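You operate a simulated robot arm through the tools that you are given. There is no shell and no other tool. Be economical: measure what you need, move in short steps, check, and stop when the job is done.

You are at the controls of a simulated two-armed robot. One attempt, no reset.

Task
Pick up the carton labelled "pads" from the tray of the right cart with one hand, pass it to the other hand and put it on the lower shelf of the right cart. Set down upright: carton.
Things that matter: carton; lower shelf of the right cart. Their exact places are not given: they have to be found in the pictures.

It is judged by the outcome, as a careful person would: the job done as asked, and still so three seconds after it is handed in. It fails if anything else is knocked over, pushed out of place, dropped, spilled or broken.

Robot
Two 7-joint arms with two-finger parallel grippers on one trunk, on a base that drives. Base frame: it is fixed to the floor where the robot stands at the start and does not move with it; the origin is under the middle of the robot, x ahead of it, y to its left, z up; the surface under the hand at the start is at about z = 72.2. Lengths are in cm, angles in rad, forces in N, time in s.
The left shoulder is at the start at [6.2, 19.8, 102.9], the right one opposite. With the tool pointing down near the work surface each hand reaches from about 28 to 70 cm from the robot's upright axis, wherever it stands, measured 20 degrees to its own side. Places, roughly: lower shelf of the right cart [70, 10, 20]. Payload 1.57 kg a hand.
Tool frame (each hand has its own): the origin (TCP) lies between the finger pads and is the grasp point; the fingertips stand 3 cm ahead of it; z points along the fingers, y is the line along which they close. Largest opening 11 cm; finger width 2.4, thickness 1.2; the body of the gripper, 4.8 by 11.2 cm, starts 7.8 cm behind the TCP.
Orientation is that of the tool frame in the base frame, as a unit quaternion [x, y, z, w]. With the fingers straight down and closing along the base's y, the tool's x points along the base's -x, its y along +y and its z along -z.

Tools
- The arms move only by the tool move_arm. It takes "left_moves", "right_moves" or both (then of equal length, played together; a hand with none holds still); each is a list that holds one entry, the list of rows, each a list of 6 numbers: the shift along the base's x, y, z in cm, then the turn, a rotation vector about the base's x, y, z in rad. In form: [[[x, y, z, rx, ry, rz], ...]]. A call has 1 to 20 rows; each row shifts and turns the commanded pose from where the row before left it. "left_hand" and "right_hand" are, for a hand that has rows, the gripper command, from -1 (fully open) to 1 (shut), values between in proportion, set as the call begins (left out, the last holds). Each row takes 0.2 s and may step no farther than 5 cm and 0.15 rad from the row before; otherwise, or with a gripper value out of range, the whole call is refused. A pose out of reach is approached as far as the arm can. The call stops where the force on the tool passes 40 N (or 10 N more than at its start, if that is more) or the arm is blocked; 0.2 s more then pass. Each finger travels about 7.2 cm/s and halts on what it meets, pressing with about 43 N; the grip force reading is that of the motor and also rises with nothing between the fingers. The clock runs only during rows and for 0.2 s after the last one: add rows that do not move to give the fingers time. It gives the time, the measured TCP pose, the force on the tool (base axes), the opening and the grip force at its end, in the units of the frame above (readings bear some noise), with the torque about the TCP (base axes, N m) and any sound that the robot's microphone picked up, and new pictures: "show" is both (left out), scene, wrist or none (wrist: the cameras of the hands that moved).
- Cameras (640 x 400 px; columns grow to the right, rows downward): "scene" is now at [9.28, 2.63, 159.75]; the picture's right is [0.37, -0.93, 0.00], its down [-0.82, -0.33, -0.47] and it looks along [0.44, 0.18, -0.88] (base axes); focal length 291 px, centre (320, 200). "left" rides on the left gripper at [7, -1.6, -14.1] in its tool frame; the picture's right is [0.23, 0.97, 0.00], its down [-0.86, 0.20, -0.48] and it looks along [-0.47, 0.11, 0.88] (tool axes); focal length 222 px, centre (320, 200). "right" rides on the right gripper at [7, 1.6, -14.1] in its tool frame; the picture's right is [-0.23, 0.97, 0.00], its down [-0.85, -0.20, -0.48] and it looks along [-0.47, -0.11, 0.88] (tool axes); focal length 222 px, centre (320, 200).
- move_column(by): slides the trunk up (or, below 0, down) by that many cm; the arms and the scene camera ride with it, the base frame stays. It gives what a move gives, with no picture.
- steer(legs): drives the robot by 1 to 6 legs, each [ahead, left, turn to the left] in cm, cm and rad, along the robot's own axes; the way and the turn of a leg run together, so that a leg with both is an arc; at most 150 cm and 3.142 rad a leg. The arms and the cameras ride along, it lands a little off, and it stops where it bumps. It gives what a move gives, and a new picture of the scene camera.
- aim_head(pan, tilt): turns the head with the scene camera to pan (to the left, within 1.501 rad either way) and tilt (down, from -0.506 to 1.204), counted from straight ahead of the robot. It gives what a move gives, and a new picture of the scene camera.
- locate(camera, pixels): for up to 12 pixels [column, row] of the newest picture of that camera ("zoom" is the newest enlarged one), the place [x, y, z] in the base frame of the surface seen there, good to about 0.2 cm. No time passes.
- zoom(camera, box): a new picture of the part [left, top, right, bottom] of that camera's present view, enlarged. No time passes.
- close_job(): hands the job in; it is judged then, once.

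Work in short steps. Measure before you move; look again where a grasp or a placing could have gone wrong, and mend it. You have 80 turns and 260 pictures in all, those below and enlarged ones among them. Open the grippers and draw the arms clear of the work before you hand the job in, unless the task says otherwise; then end with one line.

The tools are called after "Request:" as name(argument=value, ...) on one line, values as JSON. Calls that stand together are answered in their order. move_arm: Moves the arms, as the interface text tells. Its arguments: {"type":"object","properties":{"left_moves":{"type":"array"},"left_hand":{"type":"number"},"right_moves":{"type":"array"},"right_hand":{"type":"number"},"show":{"type":"string","enum":["both","scene","wrist","none"]}},"required":[]} The other tools are called the same way: move_column (by) slides the trunk up or down; steer (legs) drives the base; aim_head (pan, tilt) turns the head that bears the scene camera; locate (camera, pixels) gives the place of the surface under pixels of a picture; zoom (camera, box) takes an enlarged picture of a part of a camera's view; close_job () hands the job in.

At the start:

```text
time_s: 0.0
left_eef_pos: [37.69, 31.53, 96.58]
left_tool_rot: [0.0, 1.0, -0.001, 0.001]
left_force: [0.5, -0.1, 0.0]
left_moment: [0.01, 0.01, -0.02]
left_finger_gap: 11.01
left_gripper_force: 0.0
right_eef_pos: [37.94, -3.23, 96.06]
right_tool_rot: [0.0, 1.0, -0.001, -0.001]
right_force: [1.2, -0.5, -0.3]
right_moment: [-0.01, 0.01, -0.01]
right_finger_gap: 10.99
right_gripper_force: 0.0
trunk travel left (down, up): [-62.5, 36.5]
robot x, y, heading: [0.42, -0.15, -0.003]
head pan, tilt: [0.38, 1.077]
```

scene: 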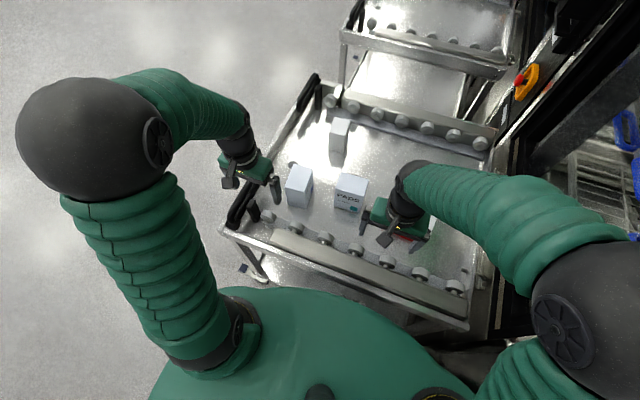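
right: 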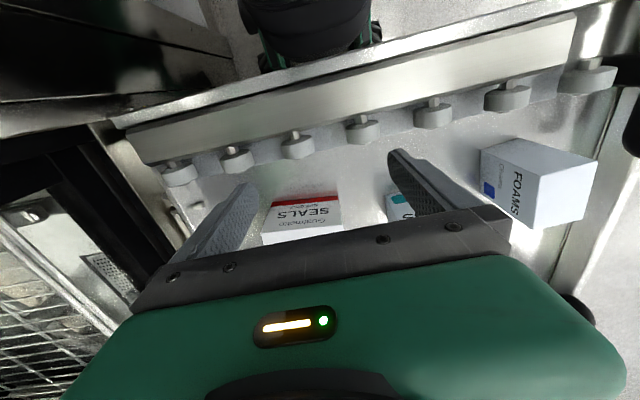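
left: 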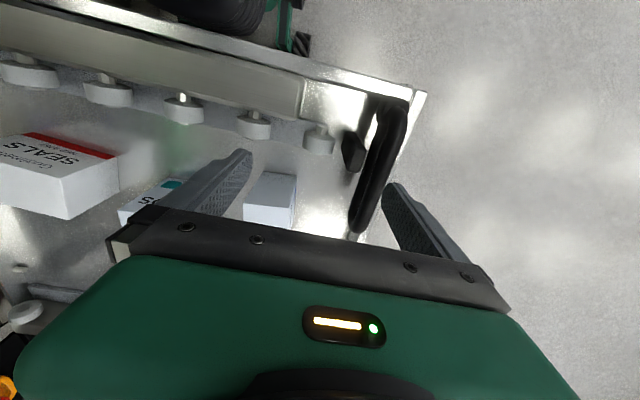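

The scene shows cartons at about (298,187), (349,193), (340,133) and one under the right hand; I zoom to read the labels.

Request:
zoom(camera="scene", box=[230, 80, 500, 300])

Request:
zoom(camera="left", box=[0, 80, 320, 280])

```text
1.82 times, centred on (365, 190) of scene
```

zoom: 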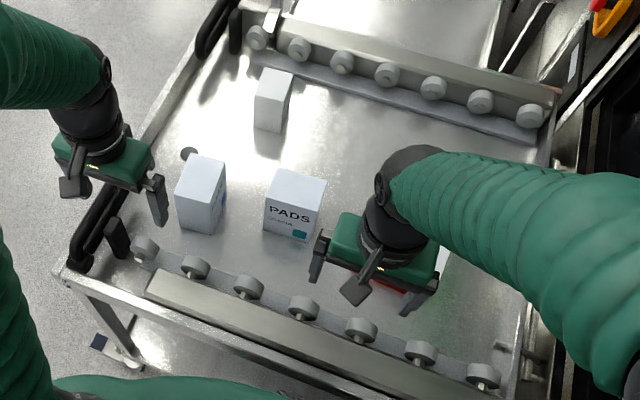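

```text
2.00 times, centred on (160, 180) of left
```

zoom: 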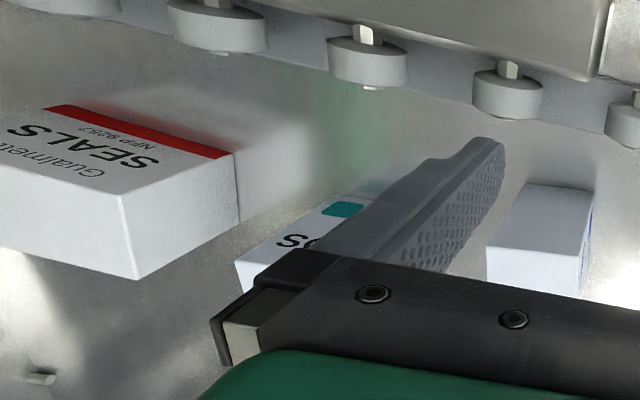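

PADS carton is at (349,193). Measuring its corners, the neighbours and the tray edges.

Request:
locate(camera="zoom", pixels=[[100, 100]])

Request:
locate(camera="scene", pixels=[[343, 175], [366, 181], [361, 199], [336, 193], [336, 208], [358, 212], [300, 170], [340, 122], [400, 148], [410, 85], [425, 40], [320, 225]])

Request:
aim_head(pan=0.1, tilt=0.7)

```text
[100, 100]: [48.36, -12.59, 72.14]
```

```text
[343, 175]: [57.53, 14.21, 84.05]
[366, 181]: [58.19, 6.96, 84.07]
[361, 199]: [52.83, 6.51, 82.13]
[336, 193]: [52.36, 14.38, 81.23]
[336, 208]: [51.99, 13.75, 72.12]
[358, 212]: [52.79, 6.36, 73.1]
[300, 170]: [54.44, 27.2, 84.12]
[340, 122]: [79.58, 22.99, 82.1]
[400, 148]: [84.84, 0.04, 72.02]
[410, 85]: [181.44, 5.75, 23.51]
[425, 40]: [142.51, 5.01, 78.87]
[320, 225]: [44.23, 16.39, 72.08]
```

```text
time_s: 0.8
left_eef_pos: [37.64, 31.57, 96.52]
left_tool_rot: [0.0, 1.0, -0.001, -0.001]
left_force: [1.2, -0.3, -0.2]
left_moment: [0.0, -0.01, 0.0]
left_finger_gap: 11.01
left_gripper_force: 0.0
right_eef_pos: [37.79, -3.05, 96.04]
right_tool_rot: [0.0, 1.0, 0.0, 0.0]
right_force: [-0.4, 0.4, -0.5]
right_moment: [0.01, -0.02, 0.01]
right_finger_gap: 10.98
right_gripper_force: 0.0
trunk travel left (down, up): [-62.5, 36.5]
robot x, y, heading: [0.25, -0.15, -0.001]
head pan, tilt: [0.099, 0.7]
```

scene: 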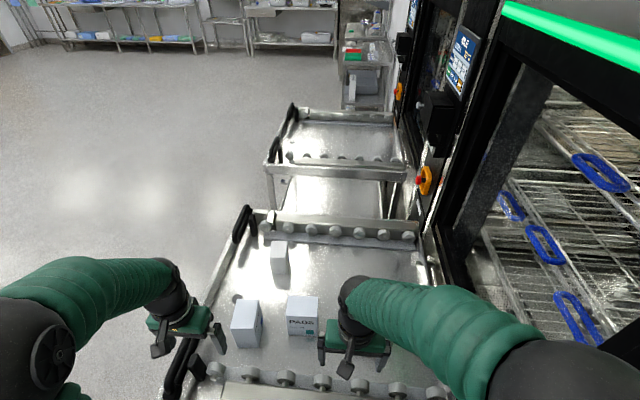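

The nearer cart is the right cart. Checking exact sizes with a zoom and the SEALS carton clearance.

Request:
locate(camera="right", pixels=[[275, 198], [336, 195], [340, 228], [265, 235], [405, 205]])

Request:
zoom(camera="scene", box=[220, 270, 400, 382])

```text
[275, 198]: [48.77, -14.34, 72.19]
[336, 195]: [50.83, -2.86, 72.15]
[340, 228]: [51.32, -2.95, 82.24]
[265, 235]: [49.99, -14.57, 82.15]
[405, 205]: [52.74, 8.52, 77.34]
```

```text
3.56 times, centred on (310, 326) of scene
```

zoom: 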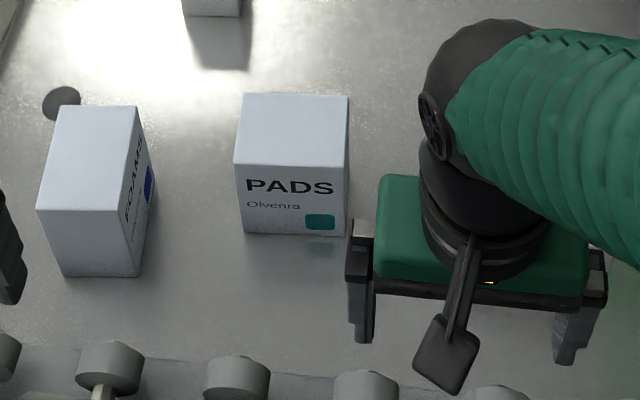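

Request:
locate(camera="zoom", pixels=[[244, 96], [344, 99], [346, 167], [237, 161], [244, 228], [343, 232], [134, 110], [152, 185], [134, 195]])

```text
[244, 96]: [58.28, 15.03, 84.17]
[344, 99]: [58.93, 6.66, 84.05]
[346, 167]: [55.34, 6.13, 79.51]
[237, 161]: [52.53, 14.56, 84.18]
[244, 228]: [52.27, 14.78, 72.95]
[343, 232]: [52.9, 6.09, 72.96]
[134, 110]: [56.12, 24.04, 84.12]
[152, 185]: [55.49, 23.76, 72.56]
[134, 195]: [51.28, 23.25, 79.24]
```

The carton spans about x 52.5–58.7, y 6.1–15, z 72.1–84.1 and is yawed about +0.07 rad. I move the open right hand above its centre (55.7, 10.5).

Request:
move_arm(right_moves=[[[3.6, 2.7, 0, 0, 0, 0.014], [3.6, 2.7, 0, 0, 0, 0.014], [3.6, 2.7, 0, 0, 0, 0.014], [3.6, 2.7, 0, 0, 0, 0.014], [3.5, 2.75, 0, 0, 0, 0.014], [0, 0, 0, 0, 0, 0], [0, 0, 0, 0, 0, 0]]], right_hand=-1)

```text
time_s: 2.5
left_eef_pos: [37.69, 31.43, 96.64]
left_tool_rot: [0.001, 1.0, 0.0, 0.0]
left_force: [0.3, -0.8, -0.4]
left_moment: [0.01, -0.02, -0.02]
left_finger_gap: 11.0
left_gripper_force: 0.0
right_eef_pos: [55.92, 10.1, 96.1]
right_tool_rot: [-0.035, 0.999, 0.0, 0.0]
right_force: [-1.1, -0.8, -0.6]
right_moment: [0.01, -0.01, 0.0]
right_finger_gap: 11.0
right_gripper_force: 0.1
trunk travel left (down, up): [-62.5, 36.5]
robot x, y, heading: [0.02, 0.09, 0.004]
head pan, tilt: [0.099, 0.7]
```

scene: 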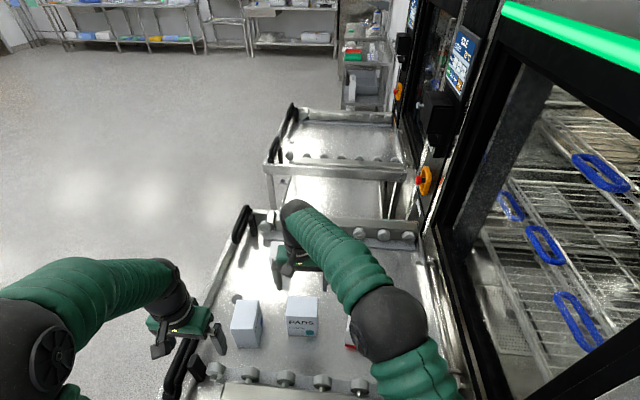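
right: 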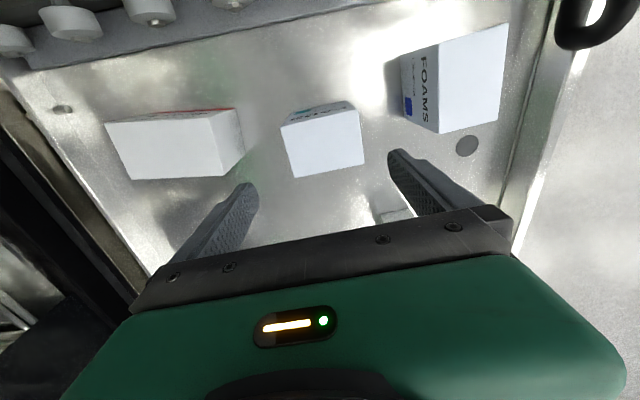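

The PADS top is at about (323,135) in the right view; I measure its top corners again from here.

Request:
locate(camera="right", pixels=[[284, 126], [357, 112], [361, 163], [296, 175], [325, 143], [305, 112], [345, 103]])

```text
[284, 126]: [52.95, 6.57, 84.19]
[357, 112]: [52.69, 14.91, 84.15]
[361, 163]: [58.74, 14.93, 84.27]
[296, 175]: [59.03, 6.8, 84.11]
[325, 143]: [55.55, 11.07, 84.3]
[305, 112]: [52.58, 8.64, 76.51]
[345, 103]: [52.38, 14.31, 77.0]
```

Carton centre is (55.85, 10.75); I shift +0.6 in y and go down to TCP z ≈ 82.5.

Request:
move_arm(right_moves=[[[0, 0.6, 0, 0, 0, -0.02], [0, 0, 0, 0, 0, 0], [0, 0, -3.5, 0, 0, 0], [0, 0, -3, 0, 0, 0], [0, 0, -2.5, 0, 0, 0], [0, 0, -2.5, 0, 0, 0], [0, 0, -2.1, 0, 0, 0], [0, 0, 0, 0, 0, 0]]], right_hand=-1)

```text
time_s: 4.2
left_eef_pos: [37.65, 31.51, 96.51]
left_tool_rot: [0.0, 1.0, 0.001, 0.001]
left_force: [-0.1, -0.1, -0.3]
left_moment: [-0.01, 0.0, -0.01]
left_finger_gap: 11.02
left_gripper_force: 0.1
right_eef_pos: [56.46, 10.75, 82.8]
right_tool_rot: [-0.021, 1.0, 0.001, 0.003]
right_force: [0.5, -0.9, 0.4]
right_moment: [0.01, 0.0, -0.02]
right_finger_gap: 11.0
right_gripper_force: 0.0
trunk travel left (down, up): [-62.5, 36.5]
robot x, y, heading: [0.05, -0.07, 0.0]
head pan, tilt: [0.099, 0.7]
```

scene: 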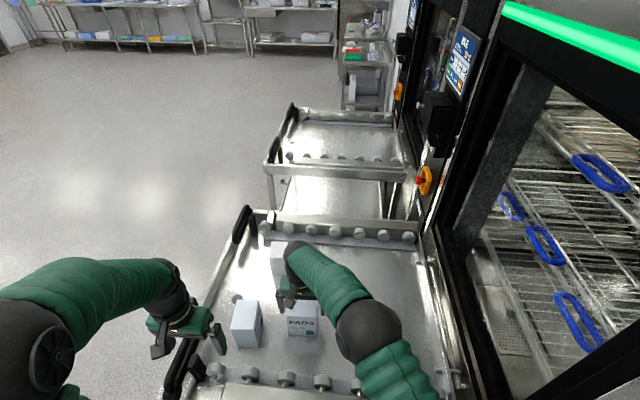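
right: 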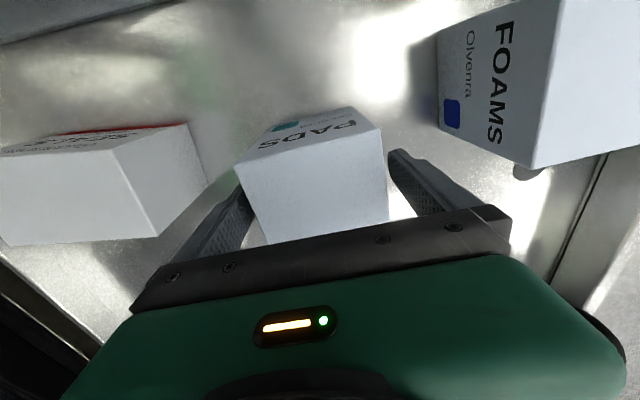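

The fingers straddle the carton; I centre by -0.5 in x, close and give the fingers time.

Request:
move_arm(right_moves=[[[-0.5, 0, -0.3, 0, 0, 0], [0, 0, 0, 0, 0, 0]]], right_hand=-1, show="none")

Request:
move_arm(right_moves=[[[0, 0, 0, 0, 0, 0], [0, 0, 0, 0, 0, 0], [0, 0, 0, 0, 0, 0], [0, 0, 0, 0, 0, 0]]], right_hand=0.6, show="wrist")

```text
time_s: 4.8
left_eef_pos: [37.74, 31.45, 96.41]
left_tool_rot: [0.0, 1.0, 0.0, 0.0]
left_force: [-0.2, -0.2, 0.4]
left_moment: [-0.02, 0.0, 0.03]
left_finger_gap: 10.98
left_gripper_force: 0.1
right_eef_pos: [55.61, 10.41, 81.76]
right_tool_rot: [-0.018, 1.0, -0.001, -0.001]
right_force: [0.1, -0.2, -0.9]
right_moment: [-0.02, 0.01, 0.02]
right_finger_gap: 11.01
right_gripper_force: 0.0
trunk travel left (down, up): [-62.5, 36.5]
robot x, y, heading: [-0.22, -0.04, 0.001]
head pan, tilt: [0.099, 0.7]
```

```text
time_s: 5.8
left_eef_pos: [37.74, 31.56, 96.36]
left_tool_rot: [0.0, 1.0, -0.002, 0.0]
left_force: [-0.2, 0.3, -0.4]
left_moment: [0.01, 0.04, -0.02]
left_finger_gap: 11.01
left_gripper_force: 0.0
right_eef_pos: [55.59, 10.45, 81.97]
right_tool_rot: [-0.02, 1.0, -0.001, -0.001]
right_force: [1.1, 0.0, 0.0]
right_moment: [0.03, -0.02, 0.0]
right_finger_gap: 8.97
right_gripper_force: 43.0
trunk travel left (down, up): [-62.5, 36.5]
robot x, y, heading: [0.06, 0.32, 0.0]
head pan, tilt: [0.099, 0.7]
```

right: 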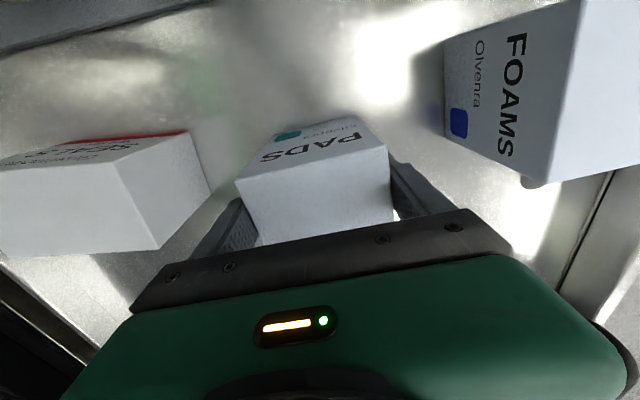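

Gripped at 8.97 cm, 43 N. I lift 6 cm and check.

Request:
move_arm(right_moves=[[[0, 0, 2, 0, 0, 0], [0, 0, 2, 0, 0, 0], [0, 0, 2, 0, 0, 0], [0, 0, 3, 0, 0, 0], [0, 0, 3, 0, 0, 0], [0, 0, 3, 0, 0, 0], [0, 0, 0, 0, 0, 0]]])

```text
time_s: 7.5
left_eef_pos: [37.78, 31.69, 96.46]
left_tool_rot: [0.0, 1.0, -0.002, 0.0]
left_force: [0.5, 0.0, 0.1]
left_moment: [0.0, 0.0, 0.03]
left_finger_gap: 11.01
left_gripper_force: 0.0
right_eef_pos: [55.5, 10.71, 97.11]
right_tool_rot: [-0.021, 1.0, -0.001, 0.0]
right_force: [-0.3, -0.6, -2.2]
right_moment: [0.0, 0.02, 0.03]
right_finger_gap: 8.98
right_gripper_force: 43.4
trunk travel left (down, up): [-62.5, 36.5]
robot x, y, heading: [0.02, 0.16, -0.0]
head pan, tilt: [0.099, 0.7]
```

scene: 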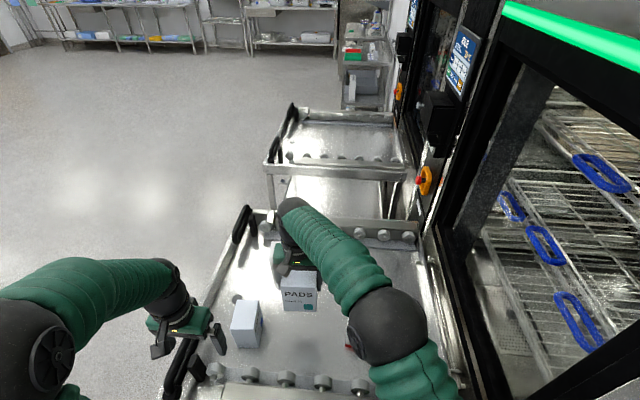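
right: 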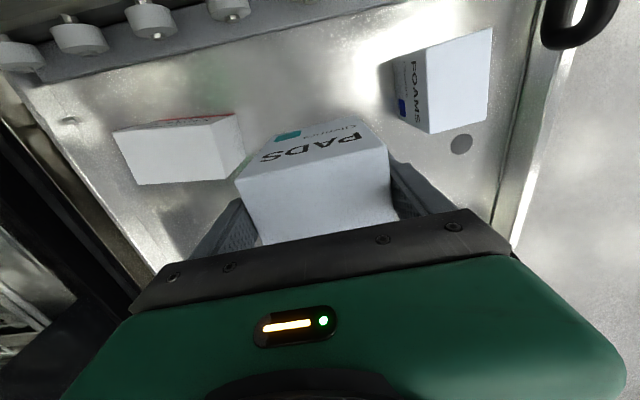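

Lifted cleanly with PADS upright. I move it to about (50, 4, 101) and yaw it -0.6 so the left hand can come in from the left-rear.

Request:
move_arm(right_moves=[[[-0.8, -1, 1, 0, 0, -0.1], [-0.9, -1.1, 1, 0, 0, -0.1], [-0.9, -1.1, 1, 0, 0, -0.1], [-0.9, -1.1, 1, 0, 0, -0.1], [-1, -1.2, 0, 0, 0, -0.1], [-1, -1.2, 0, 0, 0, -0.1], [0, 0, 0, 0, 0, 0], [0, 0, 0, 0, 0, 0]]])

Request:
aim_head(pan=0.1, tilt=0.95)

```text
time_s: 9.2
left_eef_pos: [37.83, 31.59, 96.63]
left_tool_rot: [0.001, 1.0, -0.001, 0.0]
left_force: [0.2, -0.4, 0.6]
left_moment: [0.01, 0.03, 0.01]
left_finger_gap: 11.0
left_gripper_force: 0.1
right_eef_pos: [49.91, 3.63, 100.76]
right_tool_rot: [0.278, 0.961, -0.003, -0.001]
right_force: [-0.2, -0.3, -1.7]
right_moment: [0.0, 0.0, 0.03]
right_finger_gap: 8.98
right_gripper_force: 43.2
trunk travel left (down, up): [-62.5, 36.5]
robot x, y, heading: [0.18, 0.11, 0.004]
head pan, tilt: [0.099, 0.7]
```

scene: 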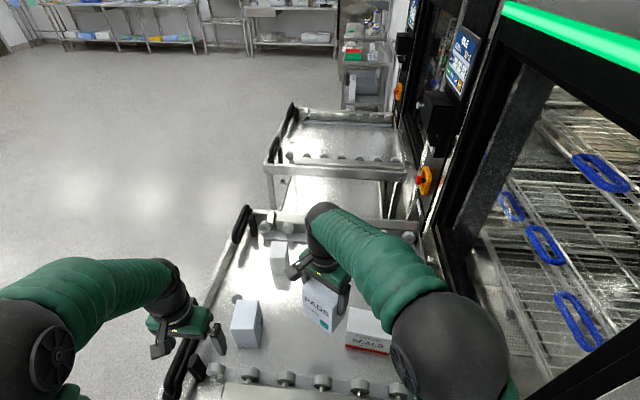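
right: 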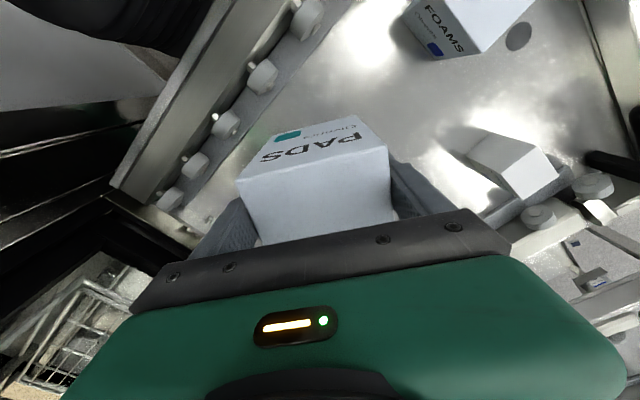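

```text
time_s: 10.0
left_eef_pos: [37.75, 31.6, 96.57]
left_tool_rot: [0.0, 1.0, 0.0, 0.0]
left_force: [0.6, -0.4, -0.1]
left_moment: [0.05, 0.01, 0.0]
left_finger_gap: 11.01
left_gripper_force: 0.1
right_eef_pos: [50.01, 3.84, 101.04]
right_tool_rot: [0.278, 0.961, 0.0, 0.0]
right_force: [-0.5, 0.4, -2.0]
right_moment: [0.0, -0.01, 0.0]
right_finger_gap: 8.98
right_gripper_force: 43.2
trunk travel left (down, up): [-62.5, 36.5]
robot x, y, heading: [0.11, 0.06, -0.005]
head pan, tilt: [0.099, 0.949]
```

scene: 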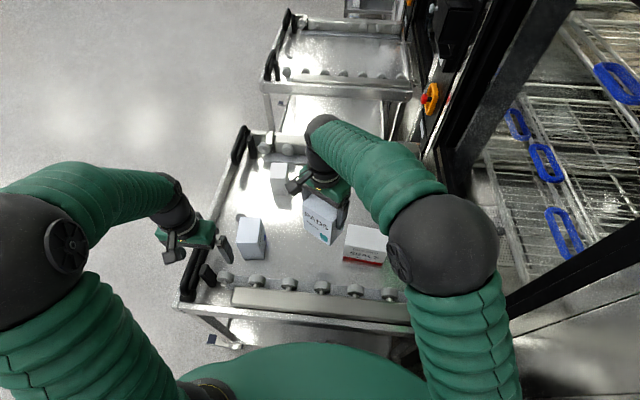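

The right arm holds the carton at TCP (50.0, 3.8, 101.0), yaw −0.56, with the left side free. I pitch the left hand up ~50° from down, yaw it −0.56 and bring it part way.

Request:
move_arm(left_moves=[[[0, -1, 1.4, 0, -0.145, 0], [0, -1, 1.4, 0, -0.145, 0], [0, -1, 1.4, 0, -0.145, 0], [0, -1, 1.4, 0, -0.145, 0], [0, -1, 1.4, 0, -0.145, 0], [0, -1, 1.4, 0, -0.145, 0], [0, -1, 0, 0, 0, -0.141], [0, -1, 0, 0, 0, -0.141], [0, -1, 0, 0, 0, -0.141], [0, -1, 0, 0, 0, -0.14], [0, 0, 0, 0, 0, 0], [0, 0, 0, 0, 0, 0]]], left_hand=-1)

```text
time_s: 12.6
left_eef_pos: [44.4, 24.43, 108.79]
left_tool_rot: [0.252, 0.871, -0.118, 0.405]
left_force: [0.4, -0.2, -0.5]
left_moment: [-0.01, 0.0, -0.01]
left_finger_gap: 10.98
left_gripper_force: 0.1
left hand out of reach, approached as far as the arm can: row 4, 5, 6
right_eef_pos: [50.0, 3.82, 100.95]
right_tool_rot: [0.276, 0.961, -0.001, 0.0]
right_force: [-0.1, -0.4, -2.2]
right_moment: [0.0, -0.01, 0.0]
right_finger_gap: 8.95
right_gripper_force: 42.8
trunk travel left (down, up): [-62.5, 36.5]
robot x, y, heading: [-0.12, -0.1, 0.002]
head pan, tilt: [0.099, 0.949]
```

scene: 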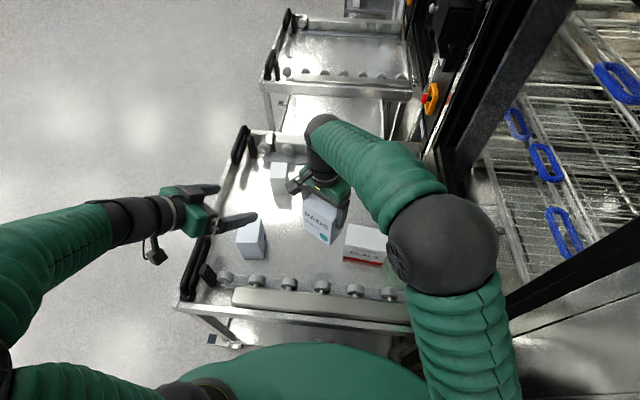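
left: 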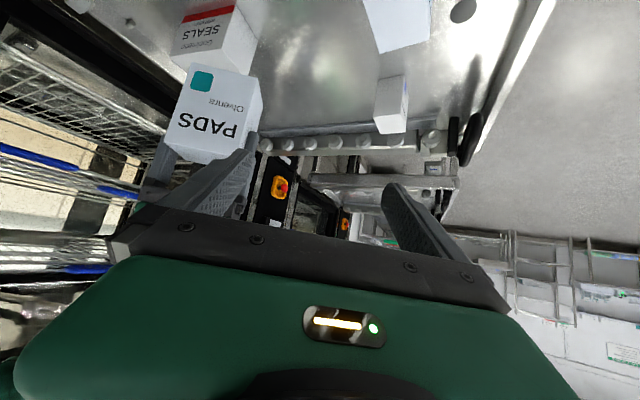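

The left orientation is right but it cannot draw back so near the body, so I carry the carton 9 cm farther out with the right hand.

Request:
move_arm(right_moves=[[[1.8, 0, 0, 0, 0, 0], [1.8, 0, 0, 0, 0, 0], [1.8, 0, 0, 0, 0, 0], [1.8, 0, 0, 0, 0, 0], [1.8, 0, 0, 0, 0, 0], [0, 0, 0, 0, 0, 0], [0, 0, 0, 0, 0, 0]]], show="none")

Request:
move_arm(left_moves=[[[1, -3, -1, 0, 0, 0], [1, -3, -1, 0, 0, 0], [1, -3, -1, 0, 0, 0], [1, -2, -1, 0, 0, 0], [1, -2, -1, 0, 0, 0], [0.6, -1.5, -0.6, 0, 0, 0], [0, 0, 0, 0, 0, 0], [0, 0, 0, 0, 0, 0]]])

```text
time_s: 14.2
left_eef_pos: [44.26, 24.39, 108.84]
left_tool_rot: [0.251, 0.872, -0.117, 0.404]
left_force: [-0.8, -0.2, -0.1]
left_moment: [0.01, -0.02, -0.04]
left_finger_gap: 10.97
left_gripper_force: 0.1
right_eef_pos: [59.09, 4.32, 101.0]
right_tool_rot: [0.271, 0.962, -0.001, -0.001]
right_force: [0.5, 0.6, -3.1]
right_moment: [0.0, -0.01, 0.05]
right_finger_gap: 8.98
right_gripper_force: 43.4
trunk travel left (down, up): [-62.5, 36.5]
robot x, y, heading: [0.42, -0.12, 0.004]
head pan, tilt: [0.099, 0.949]
```

```text
time_s: 16.0
left_eef_pos: [50.05, 9.93, 103.14]
left_tool_rot: [0.252, 0.871, -0.118, 0.405]
left_force: [0.1, -0.3, 1.1]
left_moment: [-0.01, 0.02, 0.01]
left_finger_gap: 11.01
left_gripper_force: 0.1
right_eef_pos: [59.0, 4.24, 101.06]
right_tool_rot: [0.272, 0.962, -0.001, 0.0]
right_force: [-0.1, 0.5, -3.3]
right_moment: [0.0, -0.01, -0.01]
right_finger_gap: 8.94
right_gripper_force: 42.8
trunk travel left (down, up): [-62.5, 36.5]
robot x, y, heading: [-0.42, 0.16, 0.004]
head pan, tilt: [0.099, 0.949]
```

scene: 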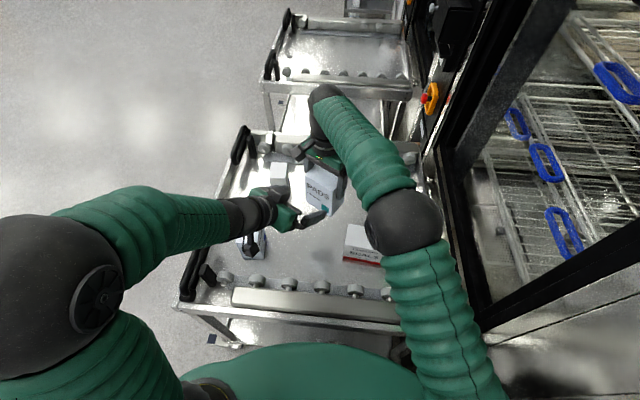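
left: 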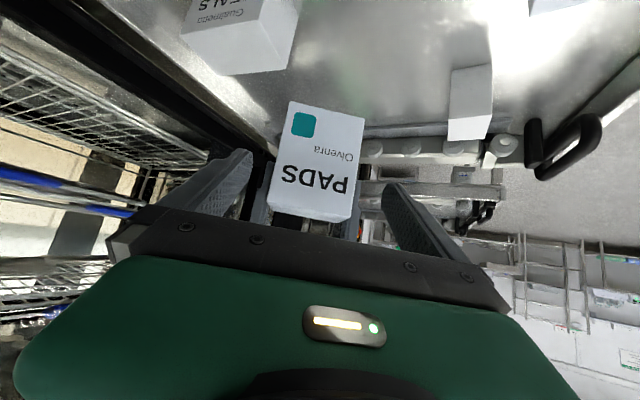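

The carton front face sits between the open fingers in the left view (corners ≈ (290,103), (365,118), (349,220), (268,207)); I measure it.

Request:
locate(camera="left", pixels=[[292, 105], [363, 120], [348, 217], [272, 203], [318, 160]])

```text
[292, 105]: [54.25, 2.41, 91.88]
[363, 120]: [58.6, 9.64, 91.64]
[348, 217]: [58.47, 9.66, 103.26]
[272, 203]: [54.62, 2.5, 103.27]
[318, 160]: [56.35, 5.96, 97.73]
```

Aligned; the target is (58.1, 4.95, 95.2), about 12.3 cm along the tool axis. I go 8 cm first and look.

Request:
move_arm(left_moves=[[[1.05, -0.65, -1.03, 0, 0, 0.02], [1.05, -0.65, -1.03, 0, 0, 0], [1.05, -0.65, -1.03, 0, 0, 0], [1.05, -0.65, -1.03, 0, 0, 0], [1.05, -0.65, -1.03, 0, 0, 0], [0, 0, 0, 0, 0, 0], [0, 0, 0, 0, 0, 0]]], left_hand=-1)

```text
time_s: 17.6
left_eef_pos: [55.24, 6.74, 97.95]
left_tool_rot: [0.242, 0.873, -0.113, 0.407]
left_force: [-0.1, 0.1, -0.4]
left_moment: [0.0, 0.02, -0.02]
left_finger_gap: 10.97
left_gripper_force: 0.0
right_eef_pos: [58.98, 4.29, 100.97]
right_tool_rot: [0.271, 0.963, -0.001, -0.001]
right_force: [-0.2, -0.9, -3.0]
right_moment: [-0.03, 0.0, -0.03]
right_finger_gap: 8.98
right_gripper_force: 42.8
trunk travel left (down, up): [-62.5, 36.5]
robot x, y, heading: [0.41, 0.01, -0.001]
head pan, tilt: [0.099, 0.949]
```

scene: 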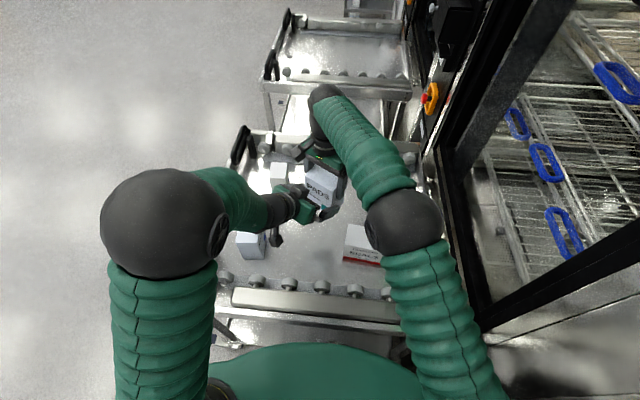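
left: 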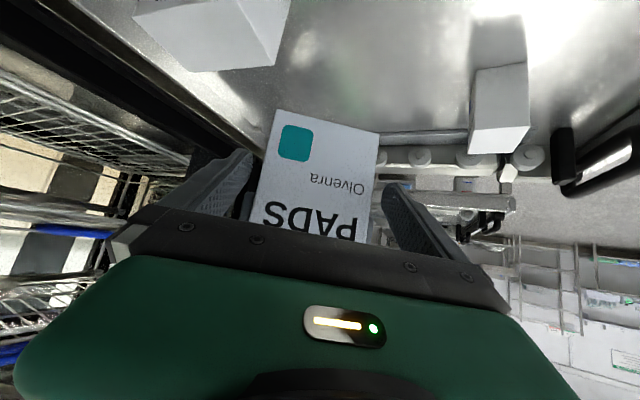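

The fingers are entering on both sides with even room; I advance the last 4.3 cm.

Request:
move_arm(left_moves=[[[0.95, -0.6, -0.92, 0, 0, 0], [0.95, -0.6, -0.92, 0, 0, 0], [0.95, -0.6, -0.92, 0, 0, 0], [0, 0, 0, 0, 0, 0], [0, 0, 0, 0, 0, 0]]], left_hand=-1)

Request:
zoom(camera="scene", box=[240, 110, 400, 250])

```text
time_s: 18.8
left_eef_pos: [58.02, 4.88, 95.21]
left_tool_rot: [0.243, 0.874, -0.114, 0.406]
left_force: [0.3, -0.1, -0.5]
left_moment: [-0.02, 0.0, 0.02]
left_finger_gap: 11.0
left_gripper_force: 0.1
right_eef_pos: [59.04, 4.33, 101.04]
right_tool_rot: [0.271, 0.963, -0.001, -0.001]
right_force: [0.5, 0.3, -2.3]
right_moment: [-0.05, 0.01, -0.02]
right_finger_gap: 8.97
right_gripper_force: 42.8
trunk travel left (down, up): [-62.5, 36.5]
robot x, y, heading: [-0.18, -0.18, -0.002]
head pan, tilt: [0.099, 0.949]
```

scene: 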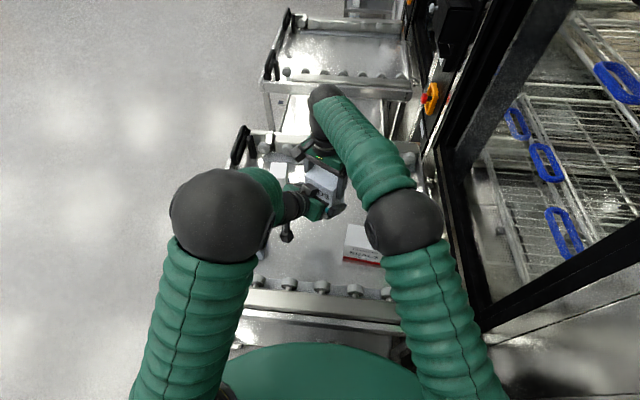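
left: 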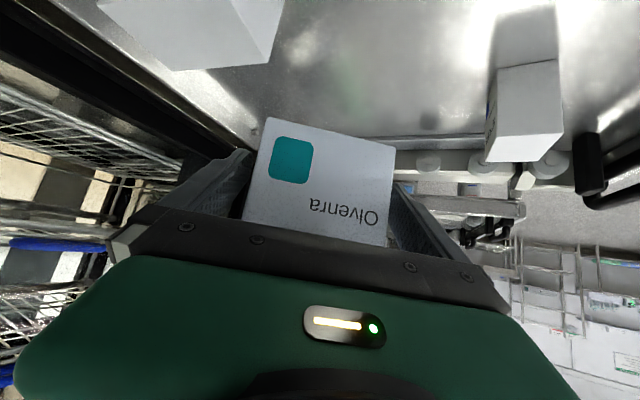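

```text
2.86 times, centred on (320, 180) of scene
```

zoom: 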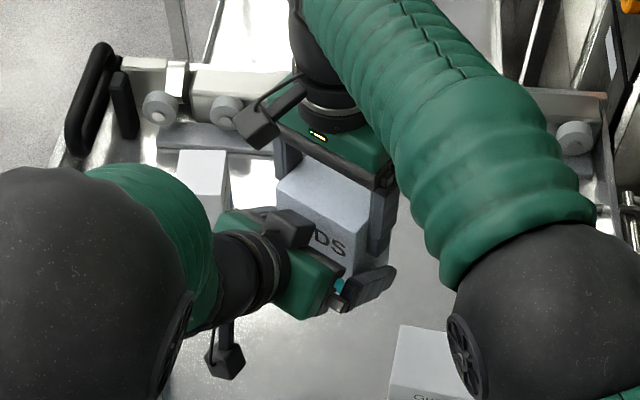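

No contact yet and the fingers straddle the carton's lower half; I close the left hand.

Request:
move_arm(left_moves=[[[0, 0, 0, 0, 0, 0], [0, 0, 0, 0, 0, 0], [0, 0, 0, 0, 0, 0], [0, 0, 0, 0, 0, 0]]], left_hand=0.6, show="wrist")

```text
time_s: 19.8
left_eef_pos: [57.97, 4.98, 95.19]
left_tool_rot: [0.242, 0.874, -0.113, 0.406]
left_force: [0.5, 0.4, 0.1]
left_moment: [-0.21, 0.14, -0.2]
left_finger_gap: 8.96
left_gripper_force: 42.5
right_eef_pos: [58.99, 4.3, 100.94]
right_tool_rot: [0.272, 0.962, 0.0, 0.0]
right_force: [-0.6, -0.8, -0.6]
right_moment: [0.26, -0.11, 0.22]
right_finger_gap: 9.0
right_gripper_force: 43.0
trunk travel left (down, up): [-62.5, 36.5]
robot x, y, heading: [0.2, 0.16, -0.001]
head pan, tilt: [0.099, 0.949]
```

left: 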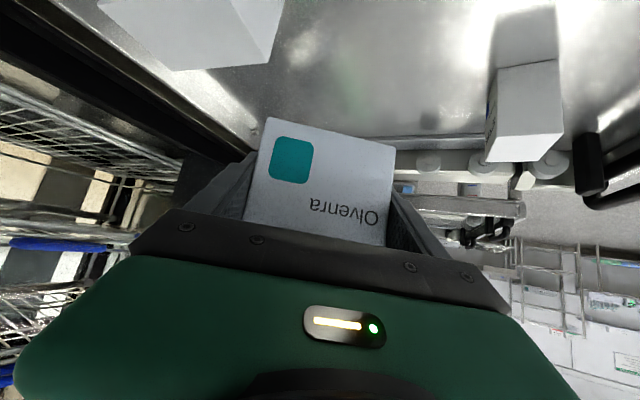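

Both hands hold at 8.97 cm. I open the right hand, then raise it clear.

Request:
move_arm(right_moves=[[[0, 0, 0, 0, 0, 0], [0, 0, 0, 0, 0, 0], [0, 0, 0, 0, 0, 0], [0, 0, 0, 0, 0, 0]]], right_hand=-1, show="wrist")

```text
time_s: 20.8
left_eef_pos: [58.13, 4.92, 95.23]
left_tool_rot: [0.243, 0.873, -0.114, 0.406]
left_force: [-0.1, 0.1, 0.1]
left_moment: [0.03, 0.03, 0.01]
left_finger_gap: 8.99
left_gripper_force: 43.3
right_eef_pos: [59.08, 4.36, 101.0]
right_tool_rot: [0.271, 0.962, -0.001, -0.001]
right_force: [-0.6, 0.8, -0.2]
right_moment: [0.0, 0.01, 0.02]
right_finger_gap: 11.0
right_gripper_force: 0.0
trunk travel left (down, up): [-62.5, 36.5]
robot x, y, heading: [0.06, -0.11, -0.003]
head pan, tilt: [0.099, 0.949]
```

right: 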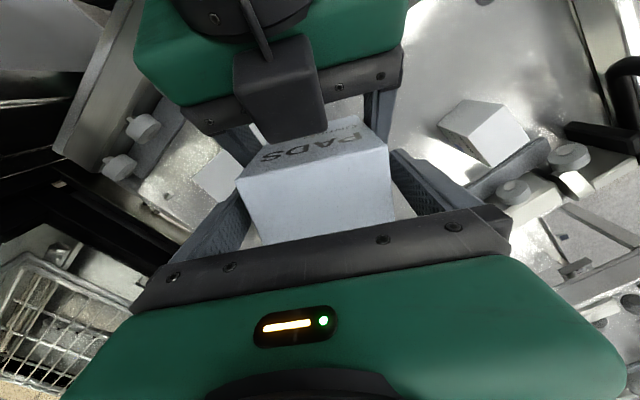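

The right hand is open; I raise it straight up, slowly at first.

Request:
move_arm(right_moves=[[[0, 0, 1, 0, 0, 0], [0, 0, 1, 0, 0, 0], [0, 0, 2, 0, 0, 0], [0, 0, 2, 0, 0, 0], [0, 0, 2, 0, 0, 0], [0, 0, 2, 0, 0, 0], [0, 0, 0, 0, 0, 0]]])

```text
time_s: 22.4
left_eef_pos: [58.03, 4.89, 95.2]
left_tool_rot: [0.242, 0.874, -0.113, 0.405]
left_force: [0.9, -0.4, -0.1]
left_moment: [0.01, 0.0, 0.03]
left_finger_gap: 9.0
left_gripper_force: 43.4
right_eef_pos: [58.86, 4.4, 111.12]
right_tool_rot: [0.272, 0.962, -0.001, -0.001]
right_force: [0.2, 0.7, 0.6]
right_moment: [-0.02, 0.0, -0.04]
right_finger_gap: 11.01
right_gripper_force: 0.1
trunk travel left (down, up): [-62.5, 36.5]
robot x, y, heading: [-0.0, -0.25, -0.003]
head pan, tilt: [0.099, 0.949]
```

scene: 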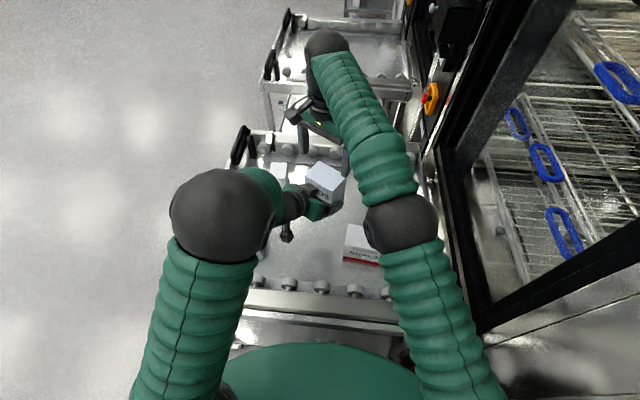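
right: 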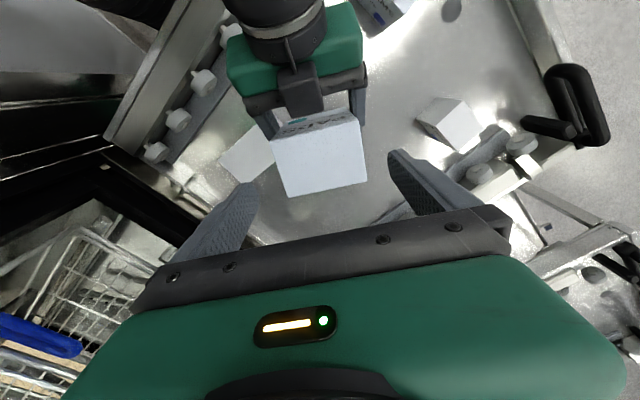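

The carton is held by the left hand alone. I draw the right hand back towards its start and undo its yaw.

Request:
move_arm(right_moves=[[[-1, -2, 0, 0, 0, 0], [-2, -3, 0, 0, 0, 0.1], [-3, -2.5, 0, 0, 0, 0.1], [-4, -1.5, -0.5, 0, 0, 0.1], [-4, -1, -1, 0, 0, 0.1], [-4, -1, -1, 0, 0, 0.1], [-3, -1, -1, 0, 0, 0.05], [0, 0, 0, 0, 0, 0]]], show="scene")

```text
time_s: 24.2
left_eef_pos: [58.14, 4.88, 95.23]
left_tool_rot: [0.243, 0.874, -0.113, 0.406]
left_force: [1.5, -0.2, 0.1]
left_moment: [0.02, 0.01, -0.05]
left_finger_gap: 8.96
left_gripper_force: 42.8
right_eef_pos: [37.93, -7.89, 107.64]
right_tool_rot: [0.0, 1.0, -0.001, -0.001]
right_force: [-0.1, 0.1, 0.2]
right_moment: [0.01, 0.0, -0.03]
right_finger_gap: 10.99
right_gripper_force: 0.1
trunk travel left (down, up): [-62.5, 36.5]
robot x, y, heading: [0.05, -0.37, -0.004]
head pan, tilt: [0.099, 0.949]
```

scene: 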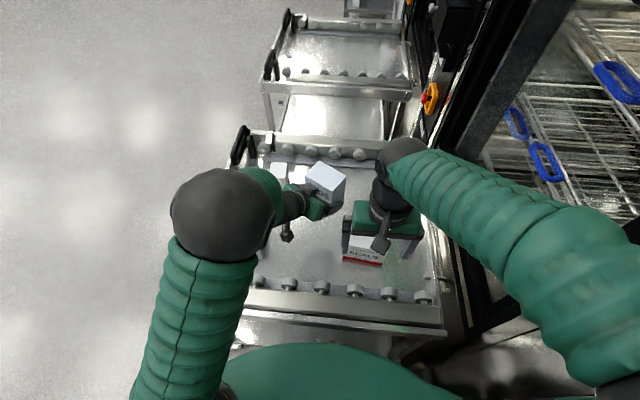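

Now I back off 50 cm so everything clears the cart before lowering.

Request:
steer(legs=[[-50, 0, 0]])

Request:
aim_head(pan=0.1, tilt=0.75)

```text
time_s: 27.2
left_eef_pos: [8.06, 4.78, 95.25]
left_tool_rot: [0.244, 0.874, -0.114, 0.405]
left_force: [0.4, -0.6, 0.3]
left_moment: [0.02, 0.0, 0.0]
left_finger_gap: 8.96
left_gripper_force: 43.0
right_eef_pos: [-11.98, -7.8, 107.68]
right_tool_rot: [0.001, 1.0, 0.0, -0.001]
right_force: [-0.7, 0.5, -0.5]
right_moment: [0.0, 0.02, -0.03]
right_finger_gap: 10.97
right_gripper_force: 0.0
trunk travel left (down, up): [-62.5, 36.5]
robot x, y, heading: [-49.8, 0.13, -0.0]
head pan, tilt: [0.099, 0.949]
```

scene: 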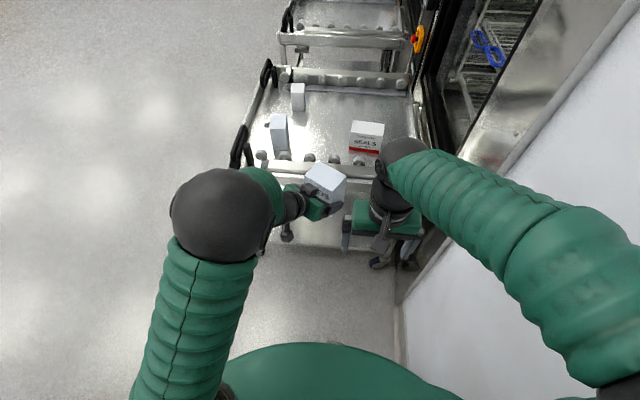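

```text
time_s: 27.9
left_eef_pos: [7.88, 4.84, 95.18]
left_tool_rot: [0.245, 0.873, -0.115, 0.406]
left_force: [0.0, 0.3, -0.7]
left_moment: [0.03, 0.0, -0.03]
left_finger_gap: 8.96
left_gripper_force: 43.0
right_eef_pos: [-12.14, -7.89, 107.72]
right_tool_rot: [0.0, 1.0, 0.0, 0.001]
right_force: [0.1, 0.1, 0.6]
right_moment: [0.01, -0.01, 0.0]
right_finger_gap: 11.02
right_gripper_force: 0.0
trunk travel left (down, up): [-62.5, 36.5]
robot x, y, heading: [-49.86, 0.1, -0.0]
head pan, tilt: [0.099, 0.75]
```

scene: 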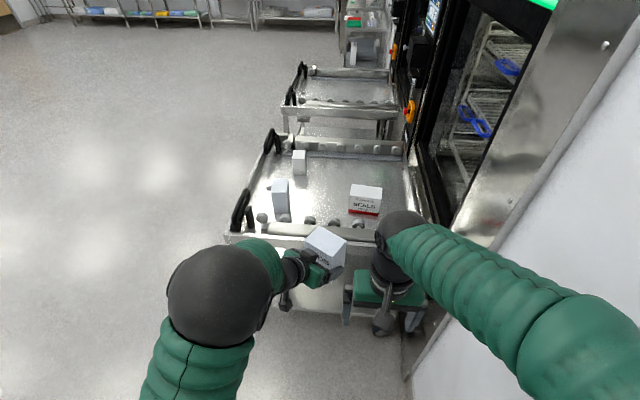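

Clear of the cart. I lower the trunk 40 cm first and look at the lower shelf.

Request:
move_column(by=-40)

Request:
aim_head(pan=0.1, tilt=0.6)

```text
time_s: 31.7
left_eef_pos: [7.92, 4.66, 55.27]
left_tool_rot: [0.243, 0.873, -0.113, 0.407]
left_force: [0.5, 0.4, -0.1]
left_moment: [0.0, 0.04, 0.03]
left_finger_gap: 8.95
left_gripper_force: 43.2
right_eef_pos: [-12.05, -7.75, 67.74]
right_tool_rot: [0.001, 1.0, 0.0, 0.001]
right_force: [-0.1, -0.2, 0.0]
right_moment: [-0.02, 0.0, -0.01]
right_finger_gap: 10.99
right_gripper_force: 0.0
trunk travel left (down, up): [-22.5, 76.5]
robot x, y, heading: [-50.17, 0.3, 0.0]
head pan, tilt: [0.099, 0.75]
```

```text
time_s: 32.4
left_eef_pos: [7.95, 4.76, 55.24]
left_tool_rot: [0.243, 0.873, -0.113, 0.406]
left_force: [-0.1, 0.4, -0.6]
left_moment: [-0.01, 0.07, -0.01]
left_finger_gap: 8.97
left_gripper_force: 43.2
right_eef_pos: [-12.09, -7.85, 67.57]
right_tool_rot: [0.0, 1.0, 0.0, 0.0]
right_force: [0.0, -0.1, 0.2]
right_moment: [0.04, 0.0, -0.01]
right_finger_gap: 11.0
right_gripper_force: 0.0
trunk travel left (down, up): [-22.5, 76.5]
robot x, y, heading: [-49.9, -0.11, 0.0]
head pan, tilt: [0.099, 0.6]
```

scene: 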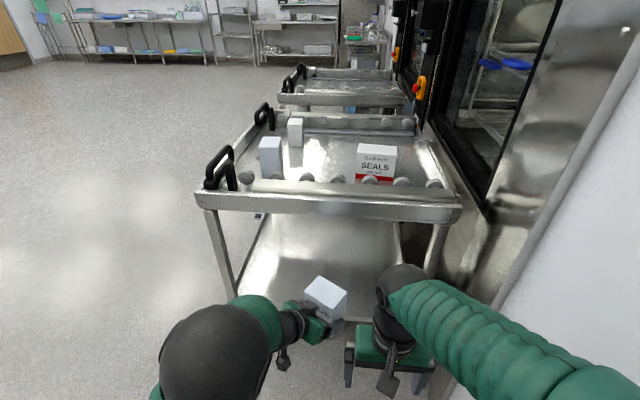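

The lower shelf shows under the tray at about (300,250), seemingly empty. I lower further and measure the shelf, tray edge and legs.

Request:
locate(camera="scene", pixels=[[300, 255], [270, 280], [350, 240], [222, 250], [436, 250], [330, 212], [330, 222], [250, 290], [378, 260], [330, 195], [400, 262]])

Request:
move_column(by=-20)

Request:
aim_head(pan=0.1, tilt=0.55)

```text
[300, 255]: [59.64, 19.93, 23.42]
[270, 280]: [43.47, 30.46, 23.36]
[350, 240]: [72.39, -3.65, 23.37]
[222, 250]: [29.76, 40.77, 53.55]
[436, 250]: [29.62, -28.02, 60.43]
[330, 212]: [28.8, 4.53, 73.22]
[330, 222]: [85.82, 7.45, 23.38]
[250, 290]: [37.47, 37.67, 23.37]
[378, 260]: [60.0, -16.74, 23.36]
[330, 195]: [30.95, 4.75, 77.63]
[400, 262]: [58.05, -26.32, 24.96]
```

```text
time_s: 34.6
left_eef_pos: [7.88, 4.78, 35.3]
left_tool_rot: [0.243, 0.874, -0.113, 0.407]
left_force: [0.0, -0.1, -0.1]
left_moment: [0.01, 0.03, 0.01]
left_finger_gap: 8.99
left_gripper_force: 42.6
right_eef_pos: [-12.27, -7.74, 47.74]
right_tool_rot: [0.0, 1.0, 0.0, 0.001]
right_force: [-0.9, 0.4, 0.5]
right_moment: [-0.01, 0.01, 0.01]
right_finger_gap: 11.0
right_gripper_force: 0.1
trunk travel left (down, up): [-2.5, 96.5]
robot x, y, heading: [-49.85, 0.24, 0.001]
head pan, tilt: [0.099, 0.6]
```

```text
time_s: 35.2
left_eef_pos: [8.0, 4.82, 35.31]
left_tool_rot: [0.243, 0.874, -0.113, 0.406]
left_force: [0.4, -0.3, -0.5]
left_moment: [0.01, 0.06, -0.01]
left_finger_gap: 8.99
left_gripper_force: 43.0
right_eef_pos: [-12.09, -7.81, 47.66]
right_tool_rot: [0.0, 1.0, 0.0, 0.0]
right_force: [0.9, -0.7, -1.2]
right_moment: [0.03, -0.05, -0.01]
right_finger_gap: 10.99
right_gripper_force: 0.3
trunk travel left (down, up): [-2.5, 96.5]
robot x, y, heading: [-50.21, 0.05, 0.0]
head pan, tilt: [0.099, 0.55]
```

scene: 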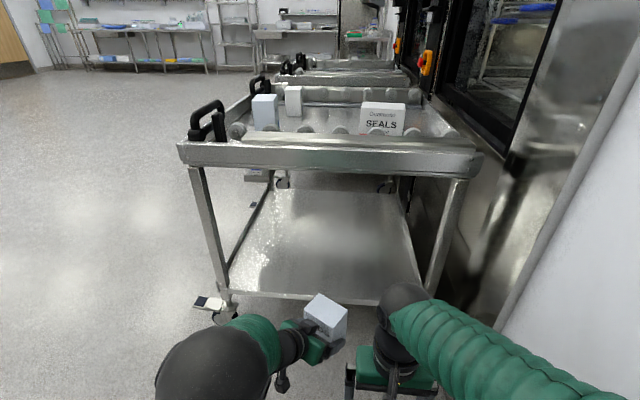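

Shelf top is z = 23.4, empty. I check its front lip and the elbow heights, and draw the right hand back 5 cm.

Request:
locate(camera="scene", pixels=[[270, 290], [270, 294], [270, 299], [355, 299], [355, 304], [200, 350], [225, 340], [290, 350], [405, 300], [320, 170], [320, 176], [620, 350]])

Request:
move_arm(right_moves=[[[-1.5, 0, 0, 0, 0, 0], [-1.5, 0, 0, 0, 0, 0], [-2, 0, 0, 0, 0, 0], [0, 0, 0, 0, 0, 0]]], show="scene")

```text
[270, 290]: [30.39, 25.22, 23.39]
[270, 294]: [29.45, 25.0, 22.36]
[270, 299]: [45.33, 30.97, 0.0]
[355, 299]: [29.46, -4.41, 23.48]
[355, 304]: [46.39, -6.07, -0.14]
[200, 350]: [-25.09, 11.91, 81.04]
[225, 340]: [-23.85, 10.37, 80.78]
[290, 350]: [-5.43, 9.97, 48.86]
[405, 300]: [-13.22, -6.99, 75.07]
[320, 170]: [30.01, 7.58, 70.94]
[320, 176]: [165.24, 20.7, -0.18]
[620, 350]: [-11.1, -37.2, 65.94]
```

```text
time_s: 36.2
left_eef_pos: [7.9, 4.77, 35.29]
left_tool_rot: [0.243, 0.873, -0.113, 0.407]
left_force: [0.2, -0.2, 0.0]
left_moment: [0.03, 0.03, -0.01]
left_finger_gap: 8.96
left_gripper_force: 43.3
right_eef_pos: [-17.19, -7.74, 47.52]
right_tool_rot: [0.001, 1.0, 0.001, 0.0]
right_force: [-0.9, 0.2, 0.3]
right_moment: [0.04, 0.01, 0.01]
right_finger_gap: 10.98
right_gripper_force: 0.1
trunk travel left (down, up): [-2.5, 96.5]
robot x, y, heading: [-49.64, -0.4, 0.003]
head pan, tilt: [0.099, 0.55]
```

scene: 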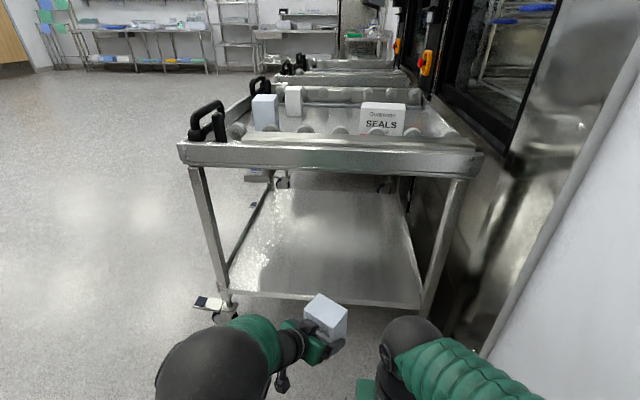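

Shelf front edge is x = 29.4 with no lip, tray underside about z 70; the left forearm stays below and clear. I drive 30 cm ahead.

Request:
steer(legs=[[30, 0, 0]])

```text
time_s: 38.3
left_eef_pos: [38.02, 4.61, 35.27]
left_tool_rot: [0.246, 0.873, -0.115, 0.406]
left_force: [-0.2, 0.2, 0.5]
left_moment: [0.01, 0.02, 0.03]
left_finger_gap: 8.96
left_gripper_force: 42.7
right_eef_pos: [12.92, -8.06, 47.64]
right_tool_rot: [0.003, 1.0, 0.0, 0.0]
right_force: [1.6, -0.5, -0.3]
right_moment: [-0.01, -0.02, 0.01]
right_finger_gap: 11.03
right_gripper_force: 0.0
trunk travel left (down, up): [-2.5, 96.5]
robot x, y, heading: [-19.51, -0.14, -0.005]
head pan, tilt: [0.099, 0.55]
```

scene: 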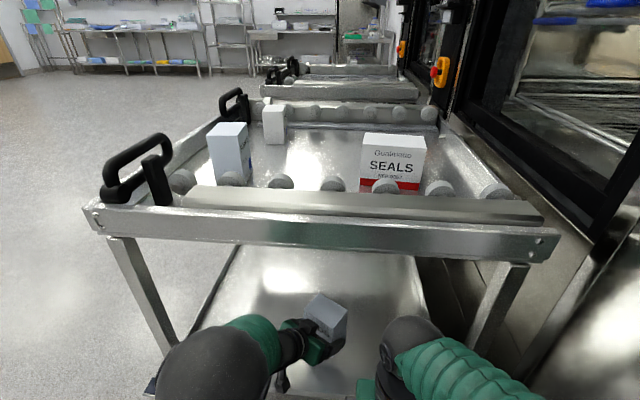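

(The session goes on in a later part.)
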